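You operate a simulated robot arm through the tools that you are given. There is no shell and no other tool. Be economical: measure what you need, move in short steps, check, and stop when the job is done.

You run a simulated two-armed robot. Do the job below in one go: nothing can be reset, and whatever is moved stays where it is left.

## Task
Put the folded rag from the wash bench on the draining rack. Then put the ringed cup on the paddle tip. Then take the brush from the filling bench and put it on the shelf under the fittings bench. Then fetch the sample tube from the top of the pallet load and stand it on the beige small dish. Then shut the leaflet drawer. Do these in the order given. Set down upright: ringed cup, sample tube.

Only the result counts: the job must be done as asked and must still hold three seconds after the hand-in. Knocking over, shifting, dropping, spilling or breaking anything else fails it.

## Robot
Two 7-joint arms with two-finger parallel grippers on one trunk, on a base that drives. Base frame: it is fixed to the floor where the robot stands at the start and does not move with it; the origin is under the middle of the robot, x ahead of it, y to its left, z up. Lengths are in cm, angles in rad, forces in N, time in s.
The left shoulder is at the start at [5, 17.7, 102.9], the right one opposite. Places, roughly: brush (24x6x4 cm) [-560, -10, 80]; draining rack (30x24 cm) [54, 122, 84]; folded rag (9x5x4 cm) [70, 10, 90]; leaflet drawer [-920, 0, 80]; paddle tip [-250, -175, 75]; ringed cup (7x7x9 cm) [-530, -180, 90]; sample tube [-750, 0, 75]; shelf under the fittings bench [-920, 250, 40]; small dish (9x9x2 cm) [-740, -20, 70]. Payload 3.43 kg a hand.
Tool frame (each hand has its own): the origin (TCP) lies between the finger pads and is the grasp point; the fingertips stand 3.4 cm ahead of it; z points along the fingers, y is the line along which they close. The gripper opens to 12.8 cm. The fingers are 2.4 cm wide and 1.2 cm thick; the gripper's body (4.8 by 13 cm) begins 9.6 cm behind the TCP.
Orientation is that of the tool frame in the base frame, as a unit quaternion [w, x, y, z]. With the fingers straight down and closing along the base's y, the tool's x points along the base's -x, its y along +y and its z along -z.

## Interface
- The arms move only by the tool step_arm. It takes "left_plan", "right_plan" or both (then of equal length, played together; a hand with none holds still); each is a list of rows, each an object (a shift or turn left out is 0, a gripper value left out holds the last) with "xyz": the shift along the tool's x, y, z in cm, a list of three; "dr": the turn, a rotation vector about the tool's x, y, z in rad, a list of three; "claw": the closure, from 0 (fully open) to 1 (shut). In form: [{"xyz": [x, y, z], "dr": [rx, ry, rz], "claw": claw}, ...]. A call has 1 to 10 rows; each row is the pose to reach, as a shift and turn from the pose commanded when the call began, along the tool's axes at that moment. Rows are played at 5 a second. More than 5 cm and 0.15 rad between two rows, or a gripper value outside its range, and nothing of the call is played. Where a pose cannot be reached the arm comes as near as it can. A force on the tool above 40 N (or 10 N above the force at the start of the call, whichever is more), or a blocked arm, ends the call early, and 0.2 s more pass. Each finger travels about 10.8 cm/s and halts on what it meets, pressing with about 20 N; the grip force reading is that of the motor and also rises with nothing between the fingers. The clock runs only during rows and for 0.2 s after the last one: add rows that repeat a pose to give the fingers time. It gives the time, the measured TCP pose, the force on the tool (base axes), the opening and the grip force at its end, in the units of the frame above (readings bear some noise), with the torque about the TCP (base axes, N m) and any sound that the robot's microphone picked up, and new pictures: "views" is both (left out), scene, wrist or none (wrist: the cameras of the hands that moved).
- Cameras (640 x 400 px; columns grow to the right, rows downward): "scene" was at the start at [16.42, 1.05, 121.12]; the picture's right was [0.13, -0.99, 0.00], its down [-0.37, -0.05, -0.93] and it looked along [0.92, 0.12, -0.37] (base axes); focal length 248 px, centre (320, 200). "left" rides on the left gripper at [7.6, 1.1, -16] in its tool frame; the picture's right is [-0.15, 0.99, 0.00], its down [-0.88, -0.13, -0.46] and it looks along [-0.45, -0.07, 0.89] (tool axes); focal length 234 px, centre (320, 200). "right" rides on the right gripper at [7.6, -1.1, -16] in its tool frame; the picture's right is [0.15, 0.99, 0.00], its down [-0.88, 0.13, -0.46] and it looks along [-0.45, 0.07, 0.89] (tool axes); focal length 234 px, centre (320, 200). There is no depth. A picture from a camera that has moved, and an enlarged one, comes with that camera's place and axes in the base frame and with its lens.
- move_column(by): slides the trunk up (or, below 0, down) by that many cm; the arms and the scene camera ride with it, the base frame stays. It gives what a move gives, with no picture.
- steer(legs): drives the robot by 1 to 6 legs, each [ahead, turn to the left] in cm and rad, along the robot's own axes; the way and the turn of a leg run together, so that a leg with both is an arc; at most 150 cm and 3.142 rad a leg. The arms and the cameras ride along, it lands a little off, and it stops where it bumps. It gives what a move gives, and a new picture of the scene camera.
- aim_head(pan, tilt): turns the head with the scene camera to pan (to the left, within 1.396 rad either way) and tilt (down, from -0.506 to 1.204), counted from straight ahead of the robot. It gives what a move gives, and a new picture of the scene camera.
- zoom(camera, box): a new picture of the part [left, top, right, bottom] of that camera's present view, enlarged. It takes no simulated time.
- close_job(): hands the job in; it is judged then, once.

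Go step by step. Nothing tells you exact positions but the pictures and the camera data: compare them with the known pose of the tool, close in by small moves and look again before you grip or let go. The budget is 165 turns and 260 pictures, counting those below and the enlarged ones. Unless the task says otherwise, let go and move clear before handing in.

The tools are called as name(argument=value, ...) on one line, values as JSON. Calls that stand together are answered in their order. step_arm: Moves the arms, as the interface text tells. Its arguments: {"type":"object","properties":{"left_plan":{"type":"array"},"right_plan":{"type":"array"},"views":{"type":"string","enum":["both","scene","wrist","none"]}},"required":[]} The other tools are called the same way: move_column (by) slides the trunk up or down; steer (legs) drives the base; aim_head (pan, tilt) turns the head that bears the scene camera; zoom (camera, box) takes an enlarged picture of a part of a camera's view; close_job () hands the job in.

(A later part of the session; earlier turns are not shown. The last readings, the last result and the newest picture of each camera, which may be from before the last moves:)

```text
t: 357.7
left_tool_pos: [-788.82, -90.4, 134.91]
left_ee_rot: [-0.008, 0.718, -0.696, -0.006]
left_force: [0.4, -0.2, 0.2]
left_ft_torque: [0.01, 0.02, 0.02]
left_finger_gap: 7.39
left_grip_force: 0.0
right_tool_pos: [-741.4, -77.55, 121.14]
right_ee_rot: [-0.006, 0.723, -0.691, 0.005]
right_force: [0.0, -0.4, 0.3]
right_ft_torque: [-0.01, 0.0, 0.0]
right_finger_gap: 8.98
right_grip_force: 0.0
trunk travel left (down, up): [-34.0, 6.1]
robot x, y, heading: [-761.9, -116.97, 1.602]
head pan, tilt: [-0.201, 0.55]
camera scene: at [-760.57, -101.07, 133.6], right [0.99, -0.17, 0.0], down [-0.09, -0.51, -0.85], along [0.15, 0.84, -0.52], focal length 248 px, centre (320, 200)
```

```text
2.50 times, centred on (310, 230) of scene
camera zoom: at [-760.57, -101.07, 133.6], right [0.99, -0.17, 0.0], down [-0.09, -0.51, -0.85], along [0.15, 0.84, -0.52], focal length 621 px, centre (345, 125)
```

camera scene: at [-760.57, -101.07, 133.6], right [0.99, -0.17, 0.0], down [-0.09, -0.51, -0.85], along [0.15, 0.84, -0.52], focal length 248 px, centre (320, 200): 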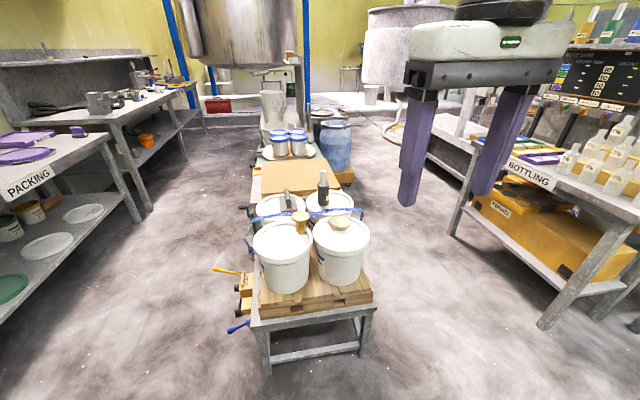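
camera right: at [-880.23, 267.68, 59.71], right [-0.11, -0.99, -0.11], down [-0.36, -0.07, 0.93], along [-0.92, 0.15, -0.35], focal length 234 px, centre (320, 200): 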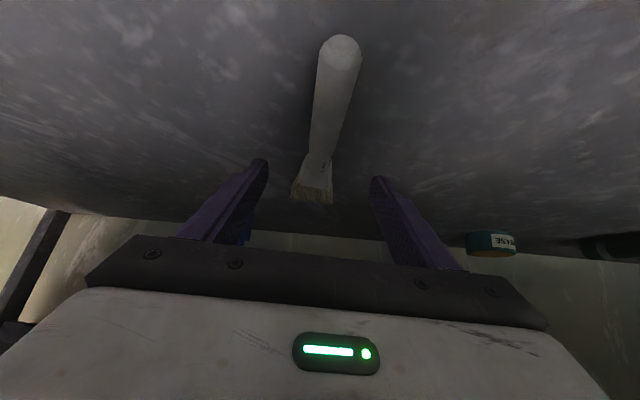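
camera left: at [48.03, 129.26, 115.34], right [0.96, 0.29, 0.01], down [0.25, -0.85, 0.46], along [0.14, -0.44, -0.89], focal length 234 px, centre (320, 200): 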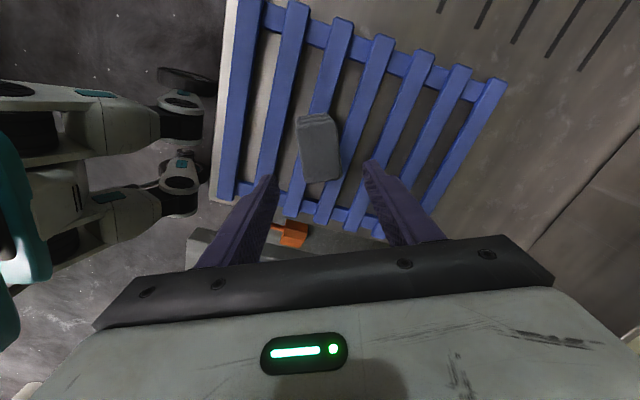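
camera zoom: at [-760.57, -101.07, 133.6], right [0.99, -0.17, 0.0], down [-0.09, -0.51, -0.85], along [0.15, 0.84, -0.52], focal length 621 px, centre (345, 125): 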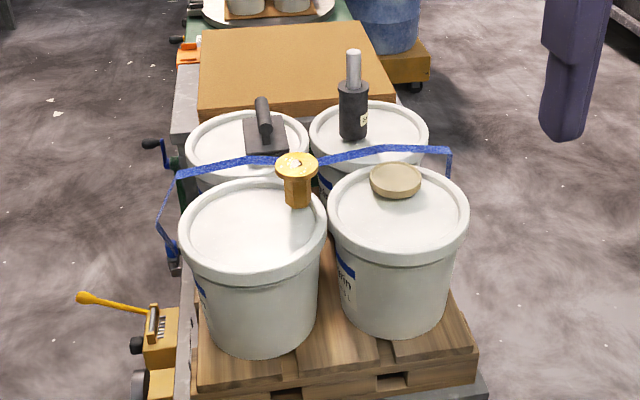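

The dish is at about (−738.5, −23.4, 74) and the tube at (−742.3, −7.4), standing from z 72 to 90. I drive ahead and lower the trunk for reach.

steer(legs=[[0, -0.03], [40, 0]])

move_column(by=-12)

step_arm(right_plan=[{"xyz": [-4, 0, 0], "claw": 0.3}, {"xyz": [-8, 0, 0], "claw": 0.3}, {"xyz": [-12, 0, 0], "claw": 0.3}, {"xyz": [-16, 0, 0], "claw": 0.3}])

```text
t: 360.6
left_tool_pos: [-787.76, -49.6, 134.83]
left_ee_rot: [0.008, -0.706, 0.708, 0.004]
left_force: [0.6, 0.2, 0.0]
left_ft_torque: [-0.01, -0.01, 0.01]
left_finger_gap: 7.41
left_grip_force: 0.0
right_tool_pos: [-740.02, -38.34, 121.14]
right_ee_rot: [-0.005, 0.711, -0.704, 0.006]
right_force: [-1.0, -0.2, 0.0]
right_ft_torque: [-0.03, 0.0, 0.01]
right_finger_gap: 8.97
right_grip_force: 0.0
trunk travel left (down, up): [-34.0, 6.1]
robot x, y, heading: [-762.13, -76.76, 1.565]
head pan, tilt: [-0.201, 0.55]
camera scene: at [-759.88, -61.22, 133.59], right [0.98, -0.2, 0.0], down [-0.11, -0.51, -0.85], along [0.17, 0.83, -0.52], focal length 248 px, centre (320, 200)
```

scene: 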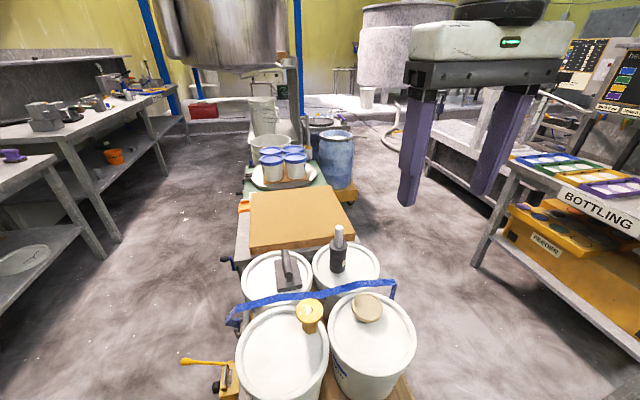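

```text
t: 362.1
left_tool_pos: [-787.67, -49.64, 122.83]
left_ee_rot: [0.009, -0.706, 0.708, 0.006]
left_force: [-0.7, -0.2, 0.3]
left_ft_torque: [-0.01, -0.03, -0.01]
left_finger_gap: 7.43
left_grip_force: 0.1
right_tool_pos: [-739.93, -38.49, 109.08]
right_ee_rot: [-0.005, 0.711, -0.704, 0.005]
right_force: [0.3, -1.4, 0.4]
right_ft_torque: [0.01, -0.01, 0.03]
right_finger_gap: 8.97
right_grip_force: 0.0
trunk travel left (down, up): [-22.0, 18.1]
robot x, y, heading: [-761.97, -76.76, 1.573]
head pan, tilt: [-0.201, 0.55]
```

```text
t: 363.1
left_tool_pos: [-787.83, -49.51, 122.83]
left_ee_rot: [0.008, -0.706, 0.708, 0.006]
left_force: [0.0, 0.2, 0.5]
left_ft_torque: [-0.04, -0.01, -0.01]
left_finger_gap: 7.43
left_grip_force: 0.1
right_tool_pos: [-740.25, -22.42, 109.06]
right_ee_rot: [-0.005, 0.711, -0.703, 0.006]
right_force: [-0.3, -0.6, 0.0]
right_ft_torque: [-0.03, -0.04, 0.02]
right_finger_gap: 8.95
right_grip_force: 0.0
trunk travel left (down, up): [-22.0, 18.1]
robot x, y, heading: [-761.85, -76.92, 1.567]
head pan, tilt: [-0.201, 0.55]
camera scene: at [-759.92, -61.23, 121.58], right [0.98, -0.2, 0.0], down [-0.11, -0.51, -0.85], along [0.17, 0.83, -0.52], focal length 248 px, centre (320, 200)
camera right: at [-739.34, -30.02, 125.13], right [-0.99, -0.16, -0.02], down [-0.15, 0.88, 0.45], along [-0.06, 0.45, -0.89], focal length 234 px, centre (320, 200)
```

scene: 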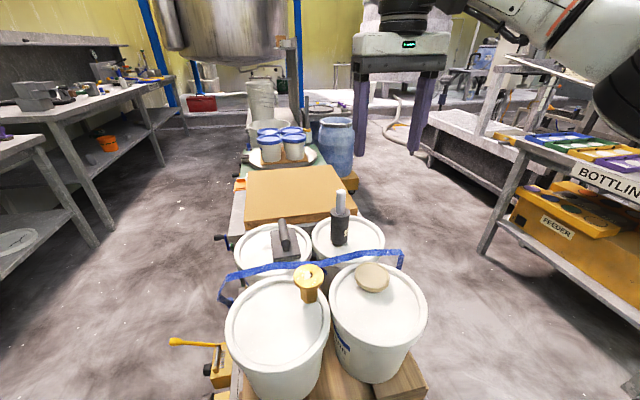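
right: 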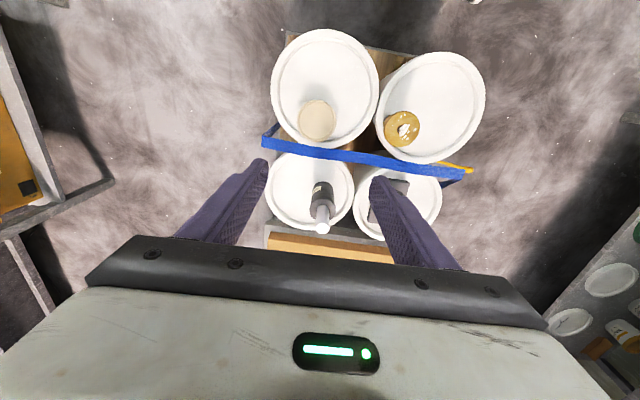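

zoom(camera="scene", box=[260, 170, 420, 310])

zoom(camera="right", box=[250, 60, 450, 250])

```text
2.86 times, centred on (340, 240) of scene
camera zoom: at [-759.92, -61.23, 121.58], right [0.98, -0.2, 0.0], down [-0.11, -0.51, -0.85], along [0.17, 0.83, -0.52], focal length 709 px, centre (263, 86)
```

zoom: 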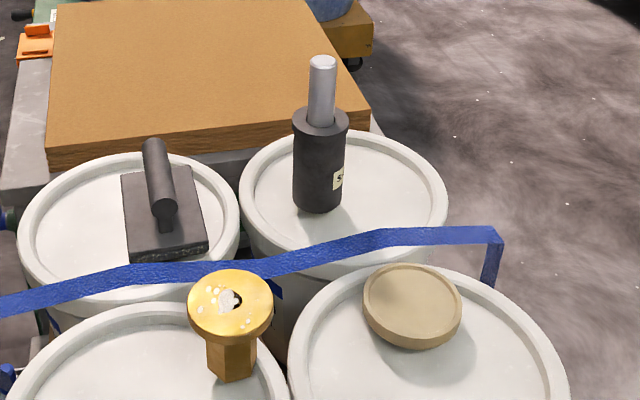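

```text
2.11 times, centred on (350, 155) of right
camera zoom: at [-739.34, -30.02, 125.13], right [-0.99, -0.16, -0.02], down [-0.15, 0.88, 0.45], along [-0.06, 0.45, -0.89], focal length 493 px, centre (257, 295)
```

zoom: 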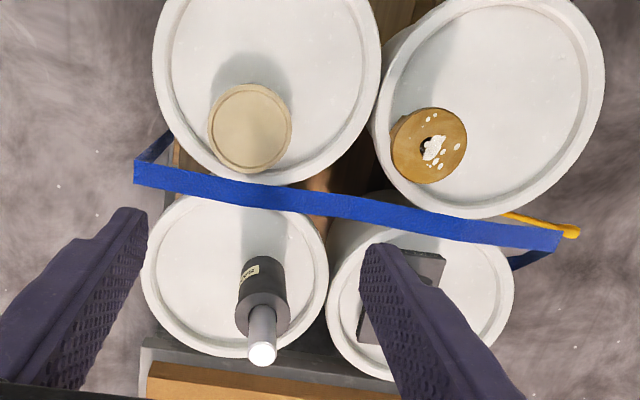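

The object is a dark labelled body with a slim silver neck on top, and wrist triangulation agrees: tube (−742.7, −7), dish (−739, −23). I creep 6 cm closer and move the hand over the tube.

steer(legs=[[6, 0]])

step_arm(right_plan=[{"xyz": [-3, 0.8, 1]}, {"xyz": [-6, 1.7, 3]}, {"xyz": [-9, 2.5, 5]}, {"xyz": [-9, 2.5, 8]}])

```text
t: 364.1
left_tool_pos: [-787.75, -43.61, 122.79]
left_ee_rot: [0.008, -0.706, 0.708, 0.006]
left_force: [0.3, 0.7, 0.4]
left_ft_torque: [-0.02, 0.02, 0.04]
left_finger_gap: 7.45
left_grip_force: 0.1
right_tool_pos: [-739.99, -16.57, 108.97]
right_ee_rot: [-0.006, 0.711, -0.703, 0.005]
right_force: [0.1, -1.0, -0.4]
right_ft_torque: [0.0, 0.0, 0.05]
right_finger_gap: 8.95
right_grip_force: 0.0
trunk travel left (down, up): [-22.0, 18.1]
robot x, y, heading: [-761.83, -71.12, 1.566]
head pan, tilt: [-0.201, 0.55]
camera scene: at [-759.85, -55.24, 121.58], right [0.98, -0.2, 0.0], down [-0.11, -0.51, -0.85], along [0.17, 0.83, -0.52], focal length 248 px, centre (320, 200)
```

scene: 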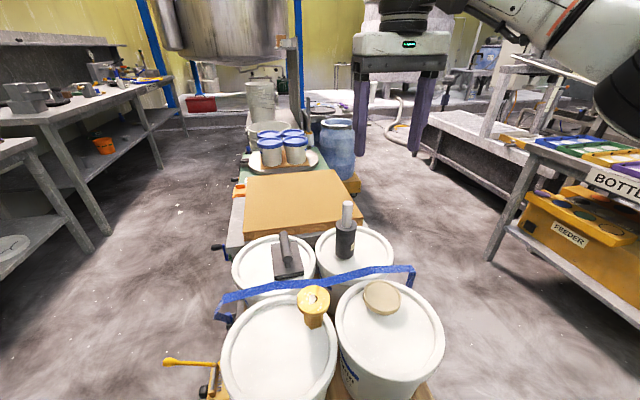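

```text
t: 365.1
left_tool_pos: [-787.81, -43.55, 122.8]
left_ee_rot: [0.009, -0.706, 0.709, 0.005]
left_force: [-1.1, -0.2, -0.8]
left_ft_torque: [0.04, 0.01, 0.0]
left_finger_gap: 7.42
left_grip_force: 0.1
right_tool_pos: [-742.31, -8.98, 102.7]
right_ee_rot: [-0.005, 0.711, -0.703, 0.005]
right_force: [-0.6, -0.4, -0.4]
right_ft_torque: [0.0, 0.02, -0.01]
right_finger_gap: 8.93
right_grip_force: 0.0
right hand out of reach, approached as far as the arm can: row 3, 4
trunk travel left (down, up): [-22.0, 18.1]
robot x, y, heading: [-761.79, -71.01, 1.566]
head pan, tilt: [-0.201, 0.55]
camera scene: at [-759.83, -55.33, 121.6], right [0.98, -0.2, 0.0], down [-0.11, -0.51, -0.85], along [0.17, 0.83, -0.52], focal length 248 px, centre (320, 200)
camera right: at [-741.46, -16.61, 118.88], right [-0.99, -0.16, -0.02], down [-0.15, 0.88, 0.45], along [-0.06, 0.45, -0.89], focal length 234 px, centre (320, 200)
```

scene: 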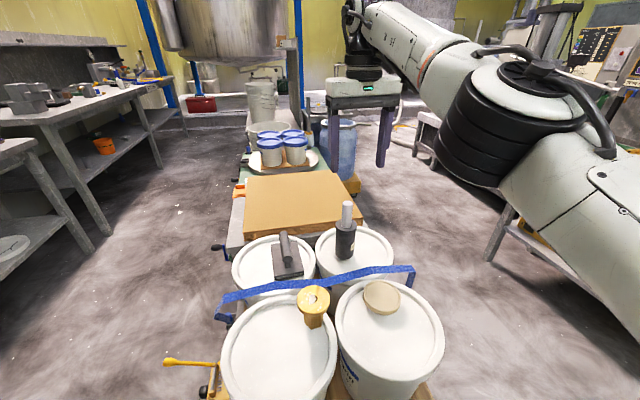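
right: 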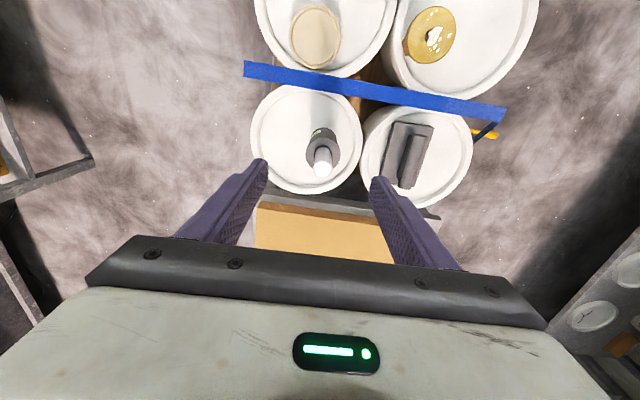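

The hand is at the inner limit of its reach, so I turn the robot left by 0.17 to put the tube further to my right.

steer(legs=[[0, 0.17]])

step_arm(right_plan=[{"xyz": [0, -2.5, 0]}, {"xyz": [0.4, -5, 0]}, {"xyz": [0.8, -7.5, 0]}, {"xyz": [1.4, -10, 0]}])

```text
t: 366.1
left_tool_pos: [-791.88, -48.42, 122.77]
left_ee_rot: [-0.009, 0.763, -0.646, -0.007]
left_force: [-0.5, 0.3, 0.5]
left_ft_torque: [-0.01, -0.02, 0.03]
left_finger_gap: 7.42
left_grip_force: 0.1
right_tool_pos: [-753.17, -6.66, 102.91]
right_ee_rot: [-0.006, 0.768, -0.64, 0.006]
right_force: [0.7, -1.1, -0.1]
right_ft_torque: [0.01, -0.03, -0.01]
right_finger_gap: 8.98
right_grip_force: 0.1
trunk travel left (down, up): [-22.0, 18.1]
robot x, y, heading: [-762.08, -70.75, 1.738]
head pan, tilt: [-0.201, 0.55]
camera scene: at [-762.59, -55.25, 121.6], right [1.0, -0.04, 0.0], down [-0.02, -0.52, -0.85], along [0.03, 0.85, -0.52], focal length 248 px, centre (320, 200)
```

scene: 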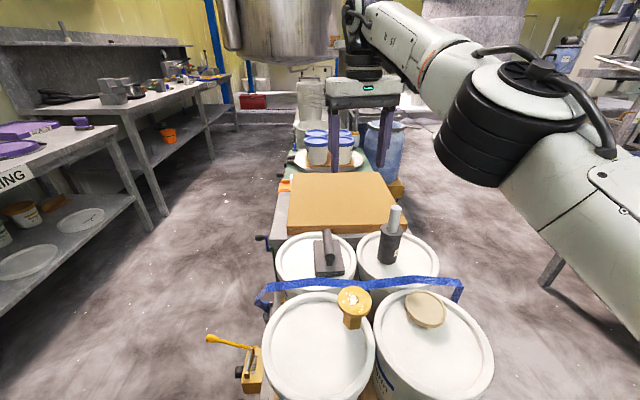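

```text
t: 367.1
left_tool_pos: [-791.84, -48.41, 122.8]
left_ee_rot: [-0.008, 0.764, -0.645, -0.007]
left_force: [0.6, -0.4, -0.1]
left_ft_torque: [0.01, 0.0, 0.0]
left_finger_gap: 7.41
left_grip_force: 0.0
right_tool_pos: [-743.13, -6.21, 103.02]
right_ee_rot: [-0.005, 0.768, -0.64, 0.005]
right_force: [0.2, 0.5, 1.0]
right_ft_torque: [0.03, 0.03, 0.0]
right_finger_gap: 8.94
right_grip_force: 0.1
trunk travel left (down, up): [-22.0, 18.1]
robot x, y, heading: [-761.96, -71.0, 1.734]
head pan, tilt: [-0.201, 0.55]
camera scene: at [-762.51, -55.23, 121.6], right [1.0, -0.04, 0.0], down [-0.02, -0.52, -0.85], along [0.03, 0.85, -0.52], focal length 248 px, centre (320, 200)
camera right: at [-740.85, -13.49, 119.0], right [-0.95, -0.32, -0.01], down [-0.29, 0.84, 0.45], along [-0.13, 0.43, -0.89], focal length 234 px, centre (320, 200)
```

scene: 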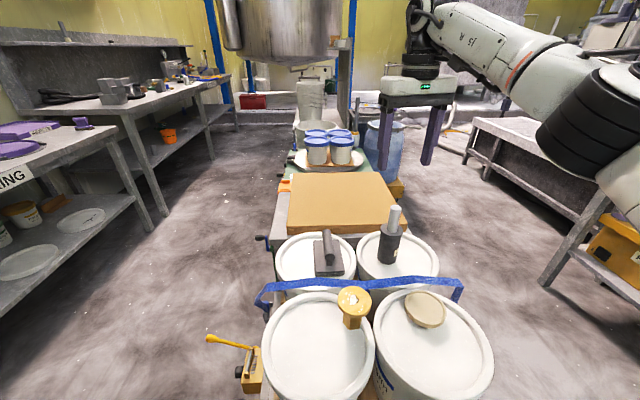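
right: 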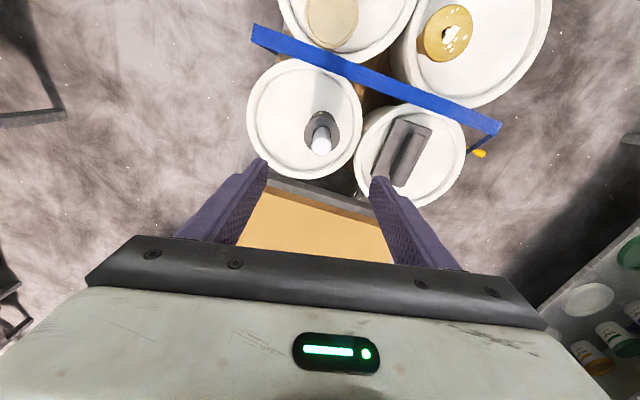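

The hand is above the tube. I lower it to just above neck height and check.

step_arm(right_plan=[{"xyz": [0.3, -0.2, 3]}, {"xyz": [0.5, -0.2, 6]}, {"xyz": [0.5, -0.2, 9]}, {"xyz": [0.5, -0.2, 11]}])

```text
t: 368.1
left_tool_pos: [-791.93, -48.46, 122.88]
left_ee_rot: [-0.008, 0.764, -0.646, -0.006]
left_force: [0.0, -0.3, 0.7]
left_ft_torque: [0.0, 0.03, 0.01]
left_finger_gap: 7.39
left_grip_force: 0.1
right_tool_pos: [-742.64, -6.69, 92.05]
right_ee_rot: [-0.006, 0.768, -0.641, 0.005]
right_force: [0.3, -0.3, 0.7]
right_ft_torque: [0.02, 0.02, 0.02]
right_finger_gap: 8.93
right_grip_force: 0.1
trunk travel left (down, up): [-22.0, 18.1]
robot x, y, heading: [-761.88, -70.57, 1.737]
head pan, tilt: [-0.201, 0.55]
camera scene: at [-762.55, -55.22, 121.59], right [1.0, -0.04, 0.0], down [-0.02, -0.52, -0.85], along [0.03, 0.85, -0.52], focal length 248 px, centre (320, 200)
camera right: at [-740.43, -13.9, 108.07], right [-0.95, -0.32, -0.01], down [-0.29, 0.84, 0.45], along [-0.13, 0.43, -0.89], focal length 234 px, centre (320, 200)
```

scene: 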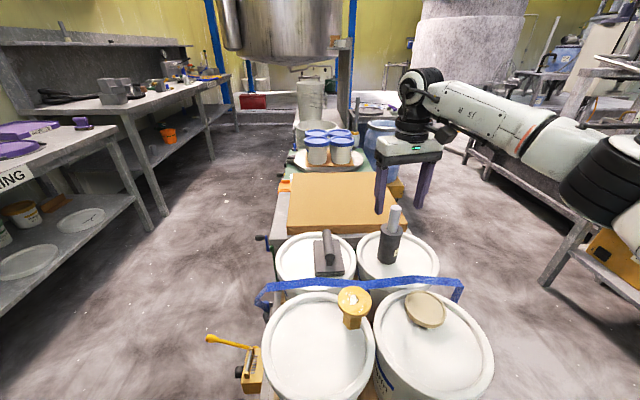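
right: 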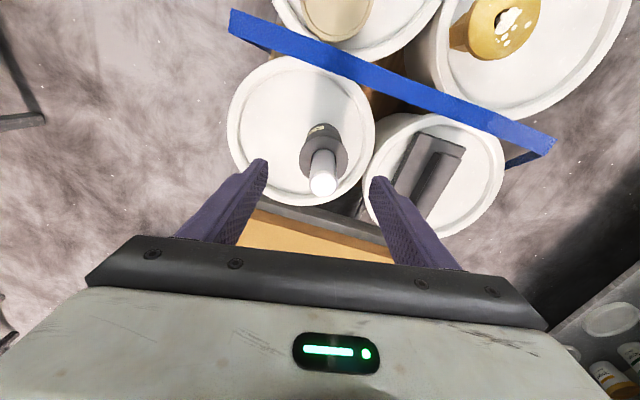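

All views agree that the neck is centred between the fingers. I lower 4 cm and close.

step_arm(right_plan=[{"xyz": [0, 0, 1.5]}, {"xyz": [0, 0, 3]}, {"xyz": [0, 0, 4]}, {"xyz": [0, 0, 4], "claw": 0.6}, {"xyz": [0, 0, 4], "claw": 0.8}, {"xyz": [0, 0, 4], "claw": 1}, {"xyz": [0, 0, 4], "claw": 1}, {"xyz": [0, 0, 4], "claw": 1}])

zoom(camera="scene", box=[340, 160, 460, 290])

```text
t: 369.9
left_tool_pos: [-791.99, -48.33, 122.78]
left_ee_rot: [-0.008, 0.764, -0.646, -0.007]
left_force: [0.5, 0.0, 0.4]
left_ft_torque: [0.03, -0.04, 0.0]
left_finger_gap: 7.4
left_grip_force: 0.0
right_tool_pos: [-742.61, -6.63, 88.14]
right_ee_rot: [-0.006, 0.768, -0.64, 0.005]
right_force: [-2.4, 0.6, 0.5]
right_ft_torque: [0.02, 0.26, 0.01]
right_finger_gap: 2.56
right_grip_force: 19.6
trunk travel left (down, up): [-22.0, 18.1]
robot x, y, heading: [-761.88, -70.89, 1.738]
head pan, tilt: [-0.201, 0.55]
camera scene: at [-762.56, -55.23, 121.59], right [1.0, -0.04, 0.0], down [-0.02, -0.52, -0.85], along [0.03, 0.85, -0.52], focal length 248 px, centre (320, 200)
camera right: at [-740.41, -13.91, 104.07], right [-0.95, -0.32, -0.01], down [-0.29, 0.84, 0.45], along [-0.13, 0.43, -0.89], focal length 234 px, centre (320, 200)
```

scene: 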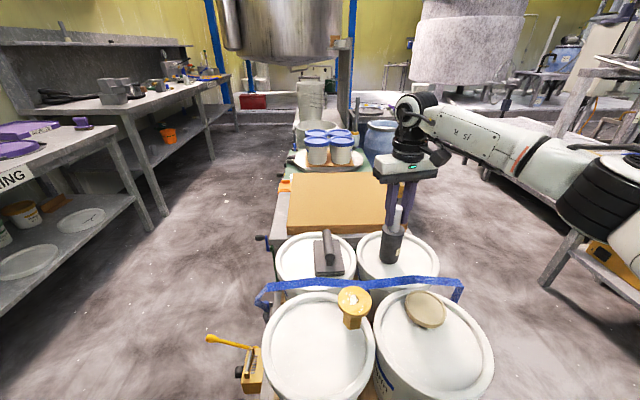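
right: 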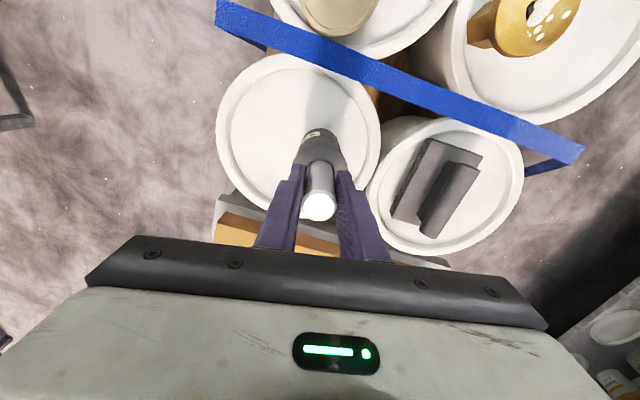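

```text
3.08 times, centred on (400, 225) of scene
camera zoom: at [-762.56, -55.23, 121.59], right [1.0, -0.04, 0.0], down [-0.02, -0.52, -0.85], along [0.03, 0.85, -0.52], focal length 764 px, centre (74, 123)
```

zoom: 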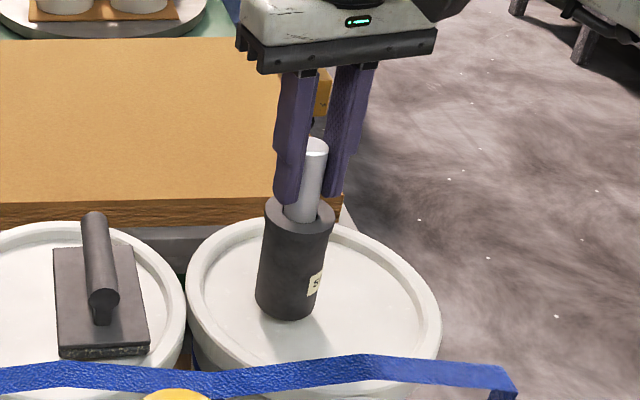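

The silver neck is gripped at 2.6 cm. I lift slowly and see whether the whole object comes along.

step_arm(right_plan=[{"xyz": [0, 0, -0.3]}, {"xyz": [0, 0, -0.7]}, {"xyz": [0, 0, -1.2]}, {"xyz": [0, 0, -1.8]}, {"xyz": [0, 0, -2.4]}, {"xyz": [0, 0, -3]}], views="none")

zoom(camera="scene", box=[340, 160, 460, 290])

```text
t: 371.4
left_tool_pos: [-791.84, -48.48, 122.68]
left_ee_rot: [-0.007, 0.763, -0.646, -0.007]
left_force: [-0.3, 1.6, 0.3]
left_ft_torque: [0.03, -0.03, -0.03]
left_finger_gap: 7.38
left_grip_force: 0.0
right_tool_pos: [-742.45, -6.62, 90.94]
right_ee_rot: [-0.005, 0.769, -0.639, 0.005]
right_force: [0.0, 0.0, -3.3]
right_ft_torque: [-0.01, -0.01, 0.01]
right_finger_gap: 2.57
right_grip_force: 19.6
trunk travel left (down, up): [-22.0, 18.1]
robot x, y, heading: [-762.29, -70.76, 1.736]
head pan, tilt: [-0.201, 0.55]
```

```text
3.08 times, centred on (400, 225) of scene
camera zoom: at [-762.55, -55.2, 121.59], right [1.0, -0.04, 0.0], down [-0.02, -0.52, -0.85], along [0.03, 0.85, -0.52], focal length 764 px, centre (74, 123)
```

zoom: 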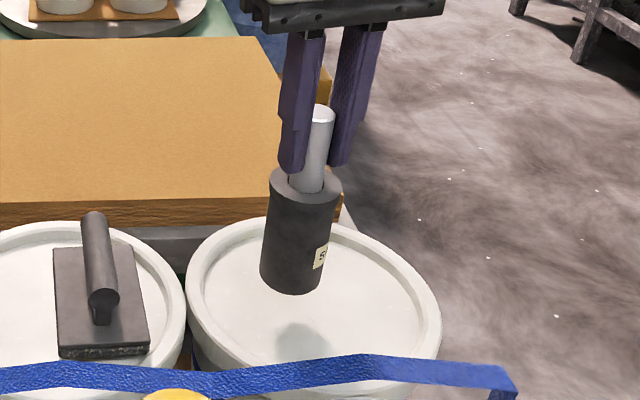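

The whole object lifts, so it is a single piece. I raise it clear of the strap and carry it south to the dish.

step_arm(right_plan=[{"xyz": [0, 0, -1]}, {"xyz": [0, 0, -2.5]}, {"xyz": [0, 0, -4]}, {"xyz": [0, 0, -5.5]}, {"xyz": [0, 0, -7]}, {"xyz": [0, 0, -8.3]}, {"xyz": [0, 0, -9]}], views="none")

step_arm(right_plan=[{"xyz": [0.8, 0, 0]}, {"xyz": [2.2, -0.1, 0]}, {"xyz": [4, -0.2, 0]}, {"xyz": [6, -0.3, 0]}, {"xyz": [8.2, -0.4, 0]}, {"xyz": [10.4, -0.5, 0]}, {"xyz": [12.6, -0.6, 0]}, {"xyz": [14.6, -0.7, 0]}, {"xyz": [16, -0.75, 0]}, {"xyz": [16.75, -0.75, 0]}])

zoom(camera="scene", box=[340, 160, 520, 360])

```text
t: 372.9
left_tool_pos: [-791.93, -48.38, 122.73]
left_ee_rot: [-0.008, 0.764, -0.646, -0.007]
left_force: [0.4, 0.3, 0.2]
left_ft_torque: [-0.02, 0.01, 0.02]
left_finger_gap: 7.4
left_grip_force: 0.0
right_tool_pos: [-742.64, -6.61, 100.03]
right_ee_rot: [-0.005, 0.769, -0.64, 0.005]
right_force: [0.1, 0.1, -3.1]
right_ft_torque: [0.01, 0.01, 0.01]
right_finger_gap: 2.57
right_grip_force: 20.4
trunk travel left (down, up): [-22.0, 18.1]
robot x, y, heading: [-762.26, -70.84, 1.736]
head pan, tilt: [-0.201, 0.55]
```

```text
t: 375.1
left_tool_pos: [-791.95, -48.4, 122.84]
left_ee_rot: [-0.008, 0.764, -0.645, -0.008]
left_force: [-0.8, 0.7, 0.7]
left_ft_torque: [0.03, -0.02, -0.01]
left_finger_gap: 7.43
left_grip_force: 0.1
right_tool_pos: [-738.87, -22.93, 99.96]
right_ee_rot: [-0.005, 0.768, -0.64, 0.004]
right_force: [0.4, -0.3, -3.5]
right_ft_torque: [0.01, 0.01, 0.02]
right_finger_gap: 2.56
right_grip_force: 19.5
trunk travel left (down, up): [-22.0, 18.1]
robot x, y, heading: [-761.88, -71.06, 1.738]
head pan, tilt: [-0.201, 0.55]
camera scene: at [-762.54, -55.21, 121.59], right [1.0, -0.04, 0.0], down [-0.02, -0.52, -0.85], along [0.03, 0.85, -0.52], focal length 248 px, centre (320, 200)
camera right: at [-736.74, -30.19, 116.07], right [-0.95, -0.32, -0.01], down [-0.29, 0.84, 0.45], along [-0.13, 0.43, -0.89], focal length 234 px, centre (320, 200)
```

scene: 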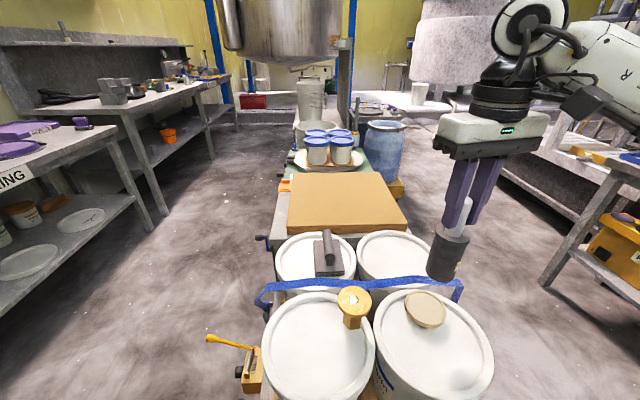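
right: 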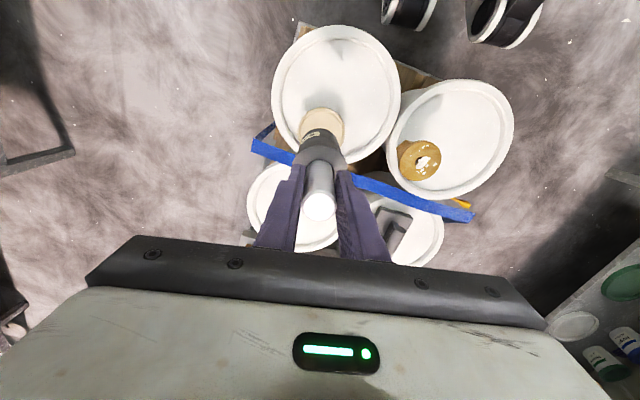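

```text
2.00 times, centred on (430, 260) of scene
camera zoom: at [-762.54, -55.21, 121.59], right [1.0, -0.04, 0.0], down [-0.02, -0.52, -0.85], along [0.03, 0.85, -0.52], focal length 497 px, centre (100, 80)
```

zoom: 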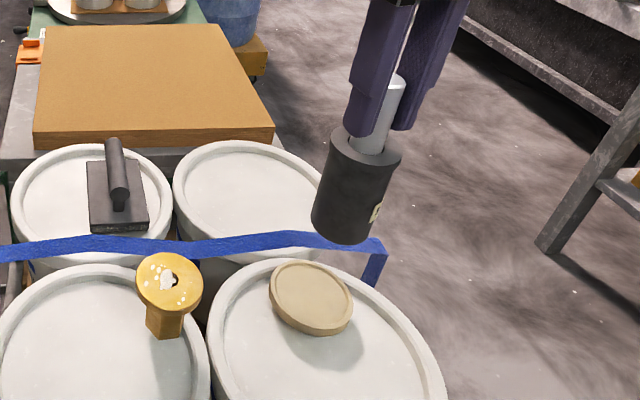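

The tube is above the dish centre. I lower it most of the way and check.

step_arm(right_plan=[{"xyz": [0, 0, 1]}, {"xyz": [0, 0, 2.2]}, {"xyz": [0, 0, 3.4]}, {"xyz": [0, 0, 4.6]}, {"xyz": [0, 0, 5.6]}, {"xyz": [0, 0, 6.3]}])

zoom(camera="scene", box=[370, 220, 490, 340])

```text
t: 376.6
left_tool_pos: [-792.02, -48.3, 122.86]
left_ee_rot: [-0.008, 0.763, -0.646, -0.007]
left_force: [0.2, 0.2, 0.2]
left_ft_torque: [-0.01, -0.02, 0.01]
left_finger_gap: 7.43
left_grip_force: 0.1
right_tool_pos: [-738.98, -23.04, 93.74]
right_ee_rot: [-0.005, 0.768, -0.64, 0.004]
right_force: [0.4, 0.1, -2.2]
right_ft_torque: [-0.03, 0.0, 0.0]
right_finger_gap: 2.56
right_grip_force: 19.9
trunk travel left (down, up): [-22.0, 18.1]
robot x, y, heading: [-761.93, -71.15, 1.736]
head pan, tilt: [-0.201, 0.55]
camera scene: at [-762.54, -55.2, 121.59], right [1.0, -0.04, 0.0], down [-0.02, -0.52, -0.85], along [0.03, 0.85, -0.52], focal length 248 px, centre (320, 200)
camera right: at [-736.68, -30.24, 109.74], right [-0.95, -0.32, -0.01], down [-0.29, 0.84, 0.45], along [-0.13, 0.43, -0.89], focal length 234 px, centre (320, 200)
```

scene: 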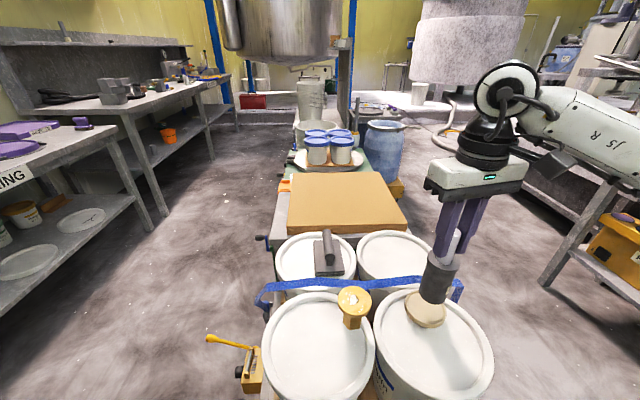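
right: 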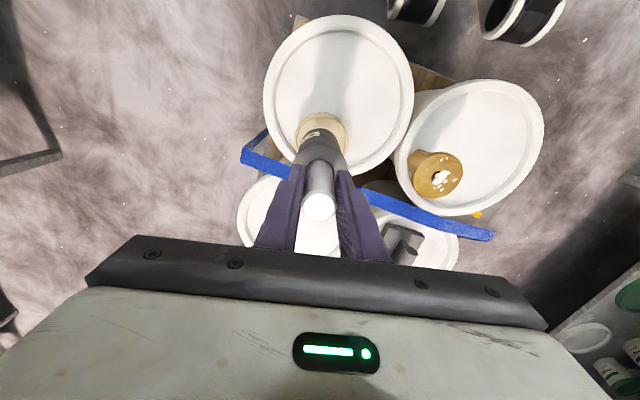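

```text
3.33 times, centred on (430, 280) of scene
camera zoom: at [-762.54, -55.2, 121.59], right [1.0, -0.04, 0.0], down [-0.02, -0.52, -0.85], along [0.03, 0.85, -0.52], focal length 828 px, centre (-47, -67)
```

zoom: 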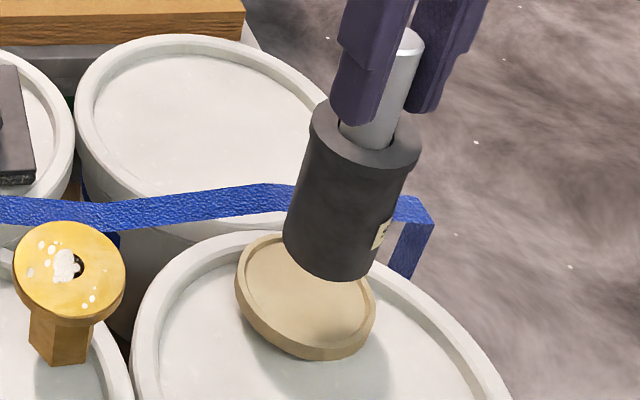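

The tube is nearly over the dish centre. I shift about 0.7 cm south and 0.4 west, then lower in fine steps.

step_arm(right_plan=[{"xyz": [0.3, 0.25, 0]}, {"xyz": [0.62, 0.5, 0.2]}, {"xyz": [0.62, 0.5, 0.6]}, {"xyz": [0.62, 0.5, 0.9]}, {"xyz": [0.62, 0.5, 1.2]}, {"xyz": [0.62, 0.5, 1.5]}], views="none")

zoom(camera="scene", box=[370, 220, 490, 340])

```text
t: 377.9
left_tool_pos: [-792.05, -48.34, 122.86]
left_ee_rot: [-0.007, 0.764, -0.646, -0.007]
left_force: [0.2, 0.1, 0.3]
left_ft_torque: [-0.02, 0.01, -0.01]
left_finger_gap: 7.42
left_grip_force: 0.1
right_tool_pos: [-739.08, -23.66, 92.09]
right_ee_rot: [-0.006, 0.768, -0.64, 0.005]
right_force: [-0.3, 0.1, -3.7]
right_ft_torque: [0.0, 0.01, 0.01]
right_finger_gap: 2.58
right_grip_force: 20.2
trunk travel left (down, up): [-22.0, 18.1]
robot x, y, heading: [-762.11, -70.71, 1.736]
head pan, tilt: [-0.201, 0.55]
```

```text
3.33 times, centred on (430, 280) of scene
camera zoom: at [-762.54, -55.2, 121.59], right [1.0, -0.04, 0.0], down [-0.02, -0.52, -0.85], along [0.03, 0.85, -0.52], focal length 828 px, centre (-47, -67)
```

zoom: 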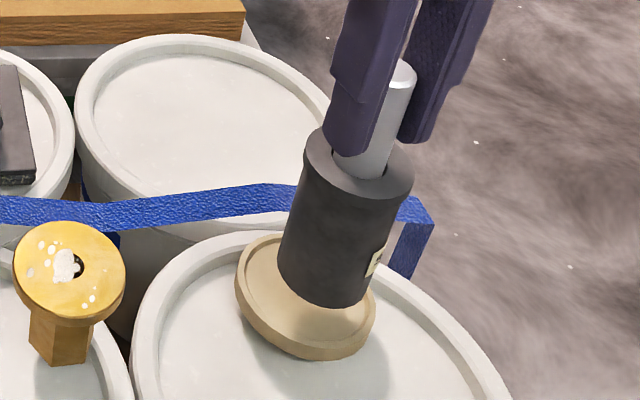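

step_arm(right_plan=[{"xyz": [-0.2, 0.3, 0.2]}, {"xyz": [-0.3, 0.5, 0.5]}, {"xyz": [-0.3, 0.5, 0.8]}, {"xyz": [-0.3, 0.5, 1.0]}], views="none")

zoom(camera="scene", box=[370, 220, 490, 340])

```text
t: 378.9
left_tool_pos: [-791.83, -48.36, 122.83]
left_ee_rot: [-0.008, 0.764, -0.645, -0.007]
left_force: [-0.6, -0.5, 0.5]
left_ft_torque: [0.03, -0.05, -0.01]
left_finger_gap: 7.41
left_grip_force: 0.0
right_tool_pos: [-739.66, -23.4, 91.18]
right_ee_rot: [-0.006, 0.768, -0.641, 0.007]
right_force: [0.7, 0.6, -3.0]
right_ft_torque: [0.0, -0.02, 0.05]
right_finger_gap: 2.57
right_grip_force: 20.1
trunk travel left (down, up): [-22.0, 18.1]
robot x, y, heading: [-762.01, -70.93, 1.737]
head pan, tilt: [-0.201, 0.55]
```

```text
3.33 times, centred on (430, 280) of scene
camera zoom: at [-762.54, -55.2, 121.59], right [1.0, -0.04, 0.0], down [-0.02, -0.52, -0.85], along [0.03, 0.85, -0.52], focal length 828 px, centre (-47, -67)
```

zoom: 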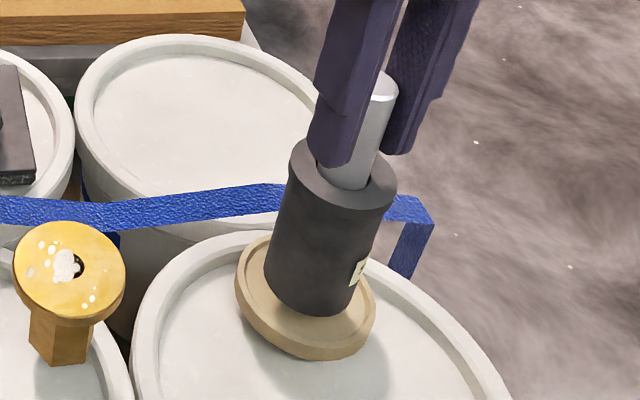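

step_arm(right_plan=[{"xyz": [0.1, 0, 0.2]}, {"xyz": [0.1, 0, 0.4]}, {"xyz": [0.1, 0, 0.6]}], views="none")

```text
t: 379.8
left_tool_pos: [-791.89, -48.43, 122.84]
left_ee_rot: [-0.008, 0.764, -0.646, -0.006]
left_force: [0.0, 0.2, 0.4]
left_ft_torque: [0.01, 0.01, 0.05]
left_finger_gap: 7.44
left_grip_force: 0.1
right_tool_pos: [-739.62, -23.51, 90.68]
right_ee_rot: [-0.006, 0.769, -0.64, 0.004]
right_force: [-0.8, -0.4, -3.7]
right_ft_torque: [0.0, 0.0, 0.03]
right_finger_gap: 2.57
right_grip_force: 20.1
trunk travel left (down, up): [-22.0, 18.1]
robot x, y, heading: [-761.85, -70.79, 1.737]
head pan, tilt: [-0.201, 0.55]
```

step_arm(right_plan=[{"xyz": [0, 0, 0.2]}, {"xyz": [0, 0, 0.4]}, {"xyz": [0, 0, 0.6]}], views="none")

zoom(camera="scene", box=[370, 220, 490, 340])

```text
t: 380.6
left_tool_pos: [-791.95, -48.28, 122.77]
left_ee_rot: [-0.007, 0.764, -0.645, -0.007]
left_force: [-0.5, -0.3, 0.9]
left_ft_torque: [-0.01, -0.01, 0.02]
left_finger_gap: 7.42
left_grip_force: 0.0
right_tool_pos: [-739.68, -23.53, 89.95]
right_ee_rot: [-0.005, 0.768, -0.64, 0.003]
right_force: [0.3, 0.8, -3.8]
right_ft_torque: [0.0, -0.03, -0.02]
right_finger_gap: 2.58
right_grip_force: 20.4
trunk travel left (down, up): [-22.0, 18.1]
robot x, y, heading: [-762.06, -70.69, 1.737]
head pan, tilt: [-0.201, 0.55]
```

```text
3.33 times, centred on (430, 280) of scene
camera zoom: at [-762.54, -55.2, 121.59], right [1.0, -0.04, 0.0], down [-0.02, -0.52, -0.85], along [0.03, 0.85, -0.52], focal length 828 px, centre (-47, -67)
```

zoom: 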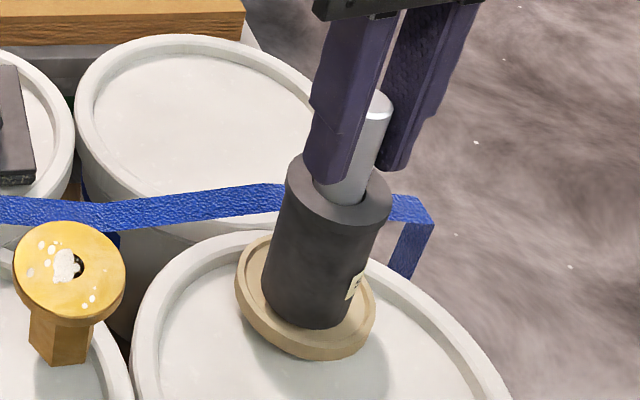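

step_arm(right_plan=[{"xyz": [-0.4, 0, 0]}, {"xyz": [-0.7, -0.1, 0.2]}, {"xyz": [-0.7, -0.1, 0.4]}, {"xyz": [-0.7, -0.1, 0.6]}], views="none")

```text
t: 381.6
left_tool_pos: [-791.87, -48.34, 122.81]
left_ee_rot: [-0.008, 0.764, -0.645, -0.007]
left_force: [0.3, -0.5, 0.1]
left_ft_torque: [-0.01, -0.02, 0.05]
left_finger_gap: 7.45
left_grip_force: 0.1
right_tool_pos: [-739.6, -22.93, 89.45]
right_ee_rot: [-0.006, 0.768, -0.64, 0.005]
right_force: [0.7, -1.1, -1.2]
right_ft_torque: [-0.12, -0.04, 0.05]
right_finger_gap: 2.6
right_grip_force: 20.2
trunk travel left (down, up): [-22.0, 18.1]
robot x, y, heading: [-762.15, -70.98, 1.737]
head pan, tilt: [-0.201, 0.55]
```

Contact is starting. I lower a touch more and look.

step_arm(right_plan=[{"xyz": [0, 0, 0.15]}, {"xyz": [0, 0, 0.3]}], views="wrist")

zoom(camera="scene", box=[370, 220, 490, 340])

```text
t: 382.1
left_tool_pos: [-792.03, -48.48, 122.93]
left_ee_rot: [-0.008, 0.764, -0.645, -0.008]
left_force: [0.4, -0.4, 0.1]
left_ft_torque: [0.01, -0.01, 0.02]
left_finger_gap: 7.42
left_grip_force: 0.0
right_tool_pos: [-739.65, -22.97, 89.32]
right_ee_rot: [-0.007, 0.769, -0.64, 0.003]
right_force: [3.8, -0.2, 18.0]
right_ft_torque: [-0.08, 0.06, -0.01]
right_finger_gap: 2.58
right_grip_force: 20.2
trunk travel left (down, up): [-22.0, 18.1]
robot x, y, heading: [-761.44, -71.13, 1.74]
head pan, tilt: [-0.201, 0.55]
camera right: at [-737.55, -30.24, 105.37], right [-0.95, -0.32, -0.02], down [-0.29, 0.84, 0.46], along [-0.13, 0.44, -0.89], focal length 234 px, centre (320, 200)
```

right: 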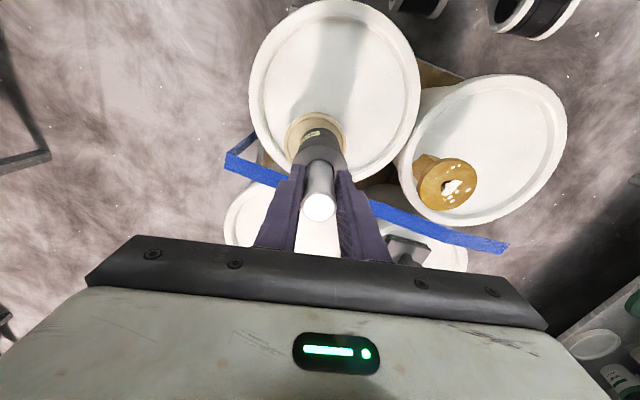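

```text
3.33 times, centred on (430, 280) of scene
camera zoom: at [-762.58, -55.36, 121.65], right [1.0, -0.04, 0.0], down [-0.02, -0.52, -0.85], along [0.03, 0.85, -0.52], focal length 828 px, centre (-47, -67)
```

zoom: 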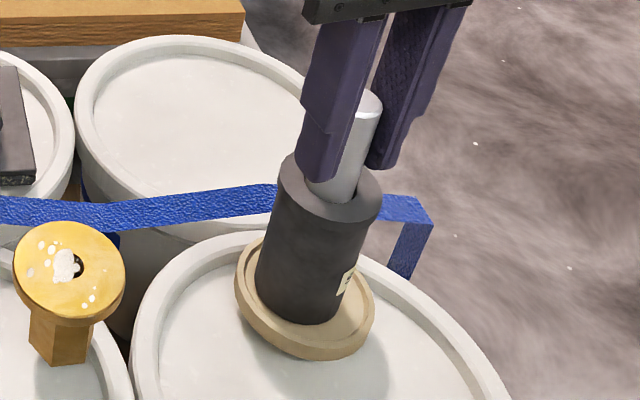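

The tube stands on the dish, well centred. I ease the pressure, open gently and rise.

step_arm(right_plan=[{"xyz": [0, 0, -0.15]}, {"xyz": [0, 0, -0.15], "claw": 0.75}, {"xyz": [0, 0, -0.15], "claw": 0.65}, {"xyz": [0, 0, -0.15], "claw": 0.55}, {"xyz": [0, 0, -0.15], "claw": 0.5}, {"xyz": [0, 0, -1], "claw": 0.5}, {"xyz": [0, 0, -3], "claw": 0.5}, {"xyz": [0, 0, -6], "claw": 0.5}, {"xyz": [0, 0, -10], "claw": 0.5}, {"xyz": [0, 0, -14], "claw": 0.5}])

zoom(camera="scene", box=[370, 220, 490, 340])

```text
t: 384.4
left_tool_pos: [-791.98, -48.37, 122.93]
left_ee_rot: [-0.009, 0.764, -0.645, -0.007]
left_force: [0.4, 0.1, -0.7]
left_ft_torque: [0.01, 0.0, 0.02]
left_finger_gap: 7.43
left_grip_force: 0.0
right_tool_pos: [-740.08, -22.96, 103.17]
right_ee_rot: [-0.006, 0.768, -0.64, 0.006]
right_force: [0.3, 0.2, 0.4]
right_ft_torque: [-0.02, -0.01, -0.02]
right_finger_gap: 6.39
right_grip_force: 0.1
trunk travel left (down, up): [-22.0, 18.1]
robot x, y, heading: [-762.19, -71.13, 1.74]
head pan, tilt: [-0.201, 0.55]
camera scene: at [-762.58, -55.26, 121.6], right [1.0, -0.04, 0.0], down [-0.02, -0.52, -0.85], along [0.03, 0.85, -0.52], focal length 248 px, centre (320, 200)
camera right: at [-737.83, -30.17, 119.26], right [-0.95, -0.32, -0.02], down [-0.29, 0.84, 0.45], along [-0.13, 0.43, -0.89], focal length 234 px, centre (320, 200)
```

scene: 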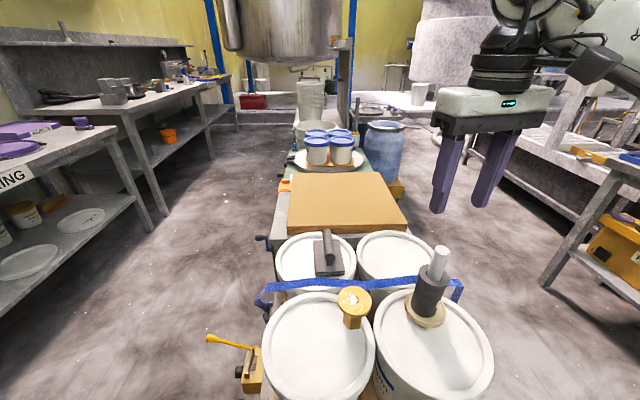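
right: 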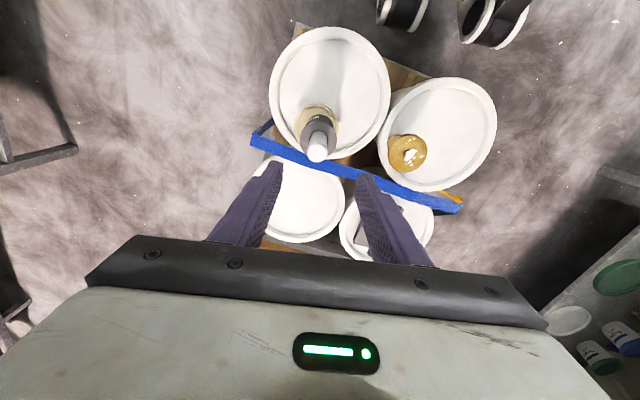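

```text
3.33 times, centred on (430, 280) of scene
camera zoom: at [-762.58, -55.26, 121.6], right [1.0, -0.04, 0.0], down [-0.02, -0.52, -0.85], along [0.03, 0.85, -0.52], focal length 828 px, centre (-47, -67)
```

zoom: 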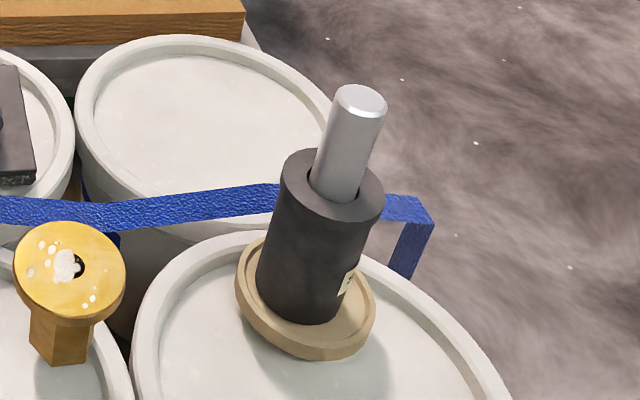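

The tube stands upright on the dish. Now I tuck the arm, back away and go round to the packing bench for the leaflet drawer.

step_arm(right_plan=[{"xyz": [0, 0, -4]}, {"xyz": [3, 0, -7]}, {"xyz": [7, 0, -8]}, {"xyz": [11, 0, -8]}, {"xyz": [14, 0, -8]}], views="none")

steer(legs=[[-36, 0], [0, 1.4], [76, 0], [0, -1.57]])

aim_head(pan=0.7, tilt=0.5)

```text
t: 385.6
left_tool_pos: [-791.91, -48.44, 122.79]
left_ee_rot: [-0.008, 0.763, -0.646, -0.006]
left_force: [0.1, 0.7, -0.6]
left_ft_torque: [0.0, 0.01, 0.0]
left_finger_gap: 7.43
left_grip_force: 0.1
right_tool_pos: [-737.49, -36.9, 111.2]
right_ee_rot: [-0.005, 0.768, -0.64, 0.005]
right_force: [0.5, 0.0, -0.5]
right_ft_torque: [-0.03, 0.0, 0.03]
right_finger_gap: 6.41
right_grip_force: 0.1
trunk travel left (down, up): [-22.0, 18.1]
robot x, y, heading: [-761.78, -70.83, 1.738]
head pan, tilt: [-0.201, 0.55]
```

```text
t: 398.9
left_tool_pos: [-858.31, -78.65, 122.85]
left_ee_rot: [0.008, -0.705, 0.71, 0.007]
left_force: [0.5, 0.0, 0.4]
left_ft_torque: [0.02, 0.0, 0.0]
left_finger_gap: 7.42
left_grip_force: 0.1
right_tool_pos: [-802.77, -76.64, 111.11]
right_ee_rot: [-0.005, 0.71, -0.704, 0.005]
right_force: [-0.4, 0.3, -1.4]
right_ft_torque: [0.01, -0.01, 0.01]
right_finger_gap: 6.41
right_grip_force: 0.1
trunk travel left (down, up): [-22.0, 18.1]
robot x, y, heading: [-832.48, -106.09, 1.56]
head pan, tilt: [-0.201, 0.55]
camera scene: at [-830.51, -90.44, 121.59], right [0.98, -0.21, 0.0], down [-0.11, -0.51, -0.85], along [0.18, 0.83, -0.52], focal length 248 px, centre (320, 200)
```

scene: 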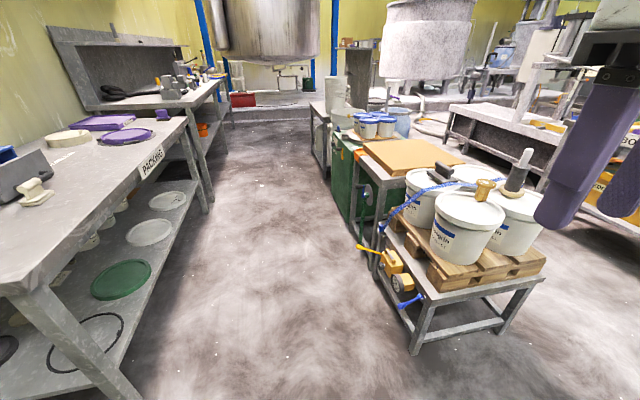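

```text
t: 400.1
left_tool_pos: [-858.29, -78.66, 122.84]
left_ee_rot: [0.009, -0.704, 0.71, 0.006]
left_force: [0.3, -0.1, 0.1]
left_ft_torque: [0.03, 0.01, -0.03]
left_finger_gap: 7.42
left_grip_force: 0.1
right_tool_pos: [-802.64, -76.67, 111.1]
right_ee_rot: [-0.006, 0.71, -0.704, 0.006]
right_force: [-0.5, -0.3, 0.3]
right_ft_torque: [-0.01, 0.02, -0.04]
right_finger_gap: 6.4
right_grip_force: 0.1
trunk travel left (down, up): [-22.0, 18.1]
robot x, y, heading: [-833.12, -106.03, 1.564]
head pan, tilt: [0.7, 0.499]
camera scene: at [-838.18, -92.21, 122.05], right [0.77, 0.64, 0.0], down [0.3, -0.37, -0.88], along [-0.56, 0.68, -0.48], focal length 248 px, centre (320, 200)
```

scene: 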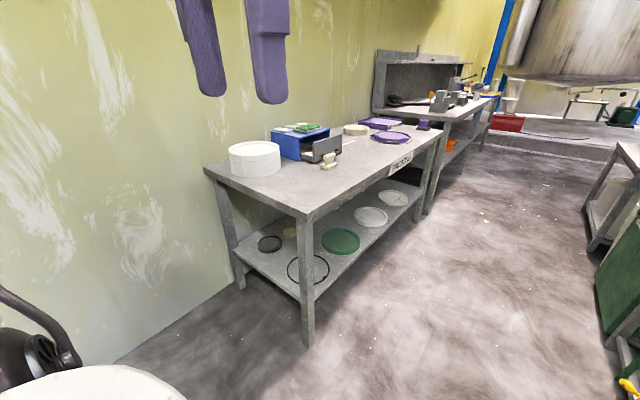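

zoom(camera="scene", box=[210, 100, 410, 230])

```text
3.08 times, centred on (310, 165) of scene
camera zoom: at [-838.18, -92.21, 122.05], right [0.77, 0.64, 0.0], down [0.3, -0.37, -0.88], along [-0.56, 0.68, -0.48], focal length 764 px, centre (351, 308)
```

zoom: 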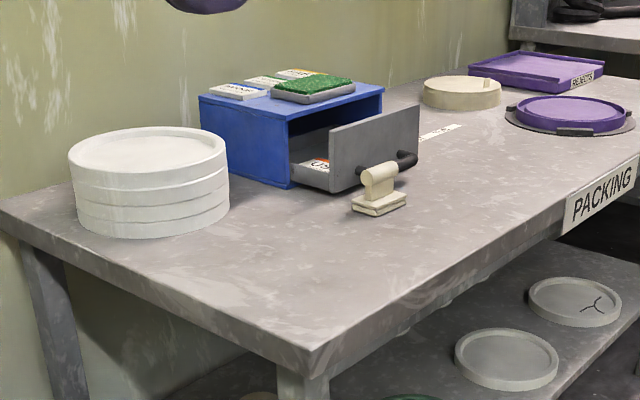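

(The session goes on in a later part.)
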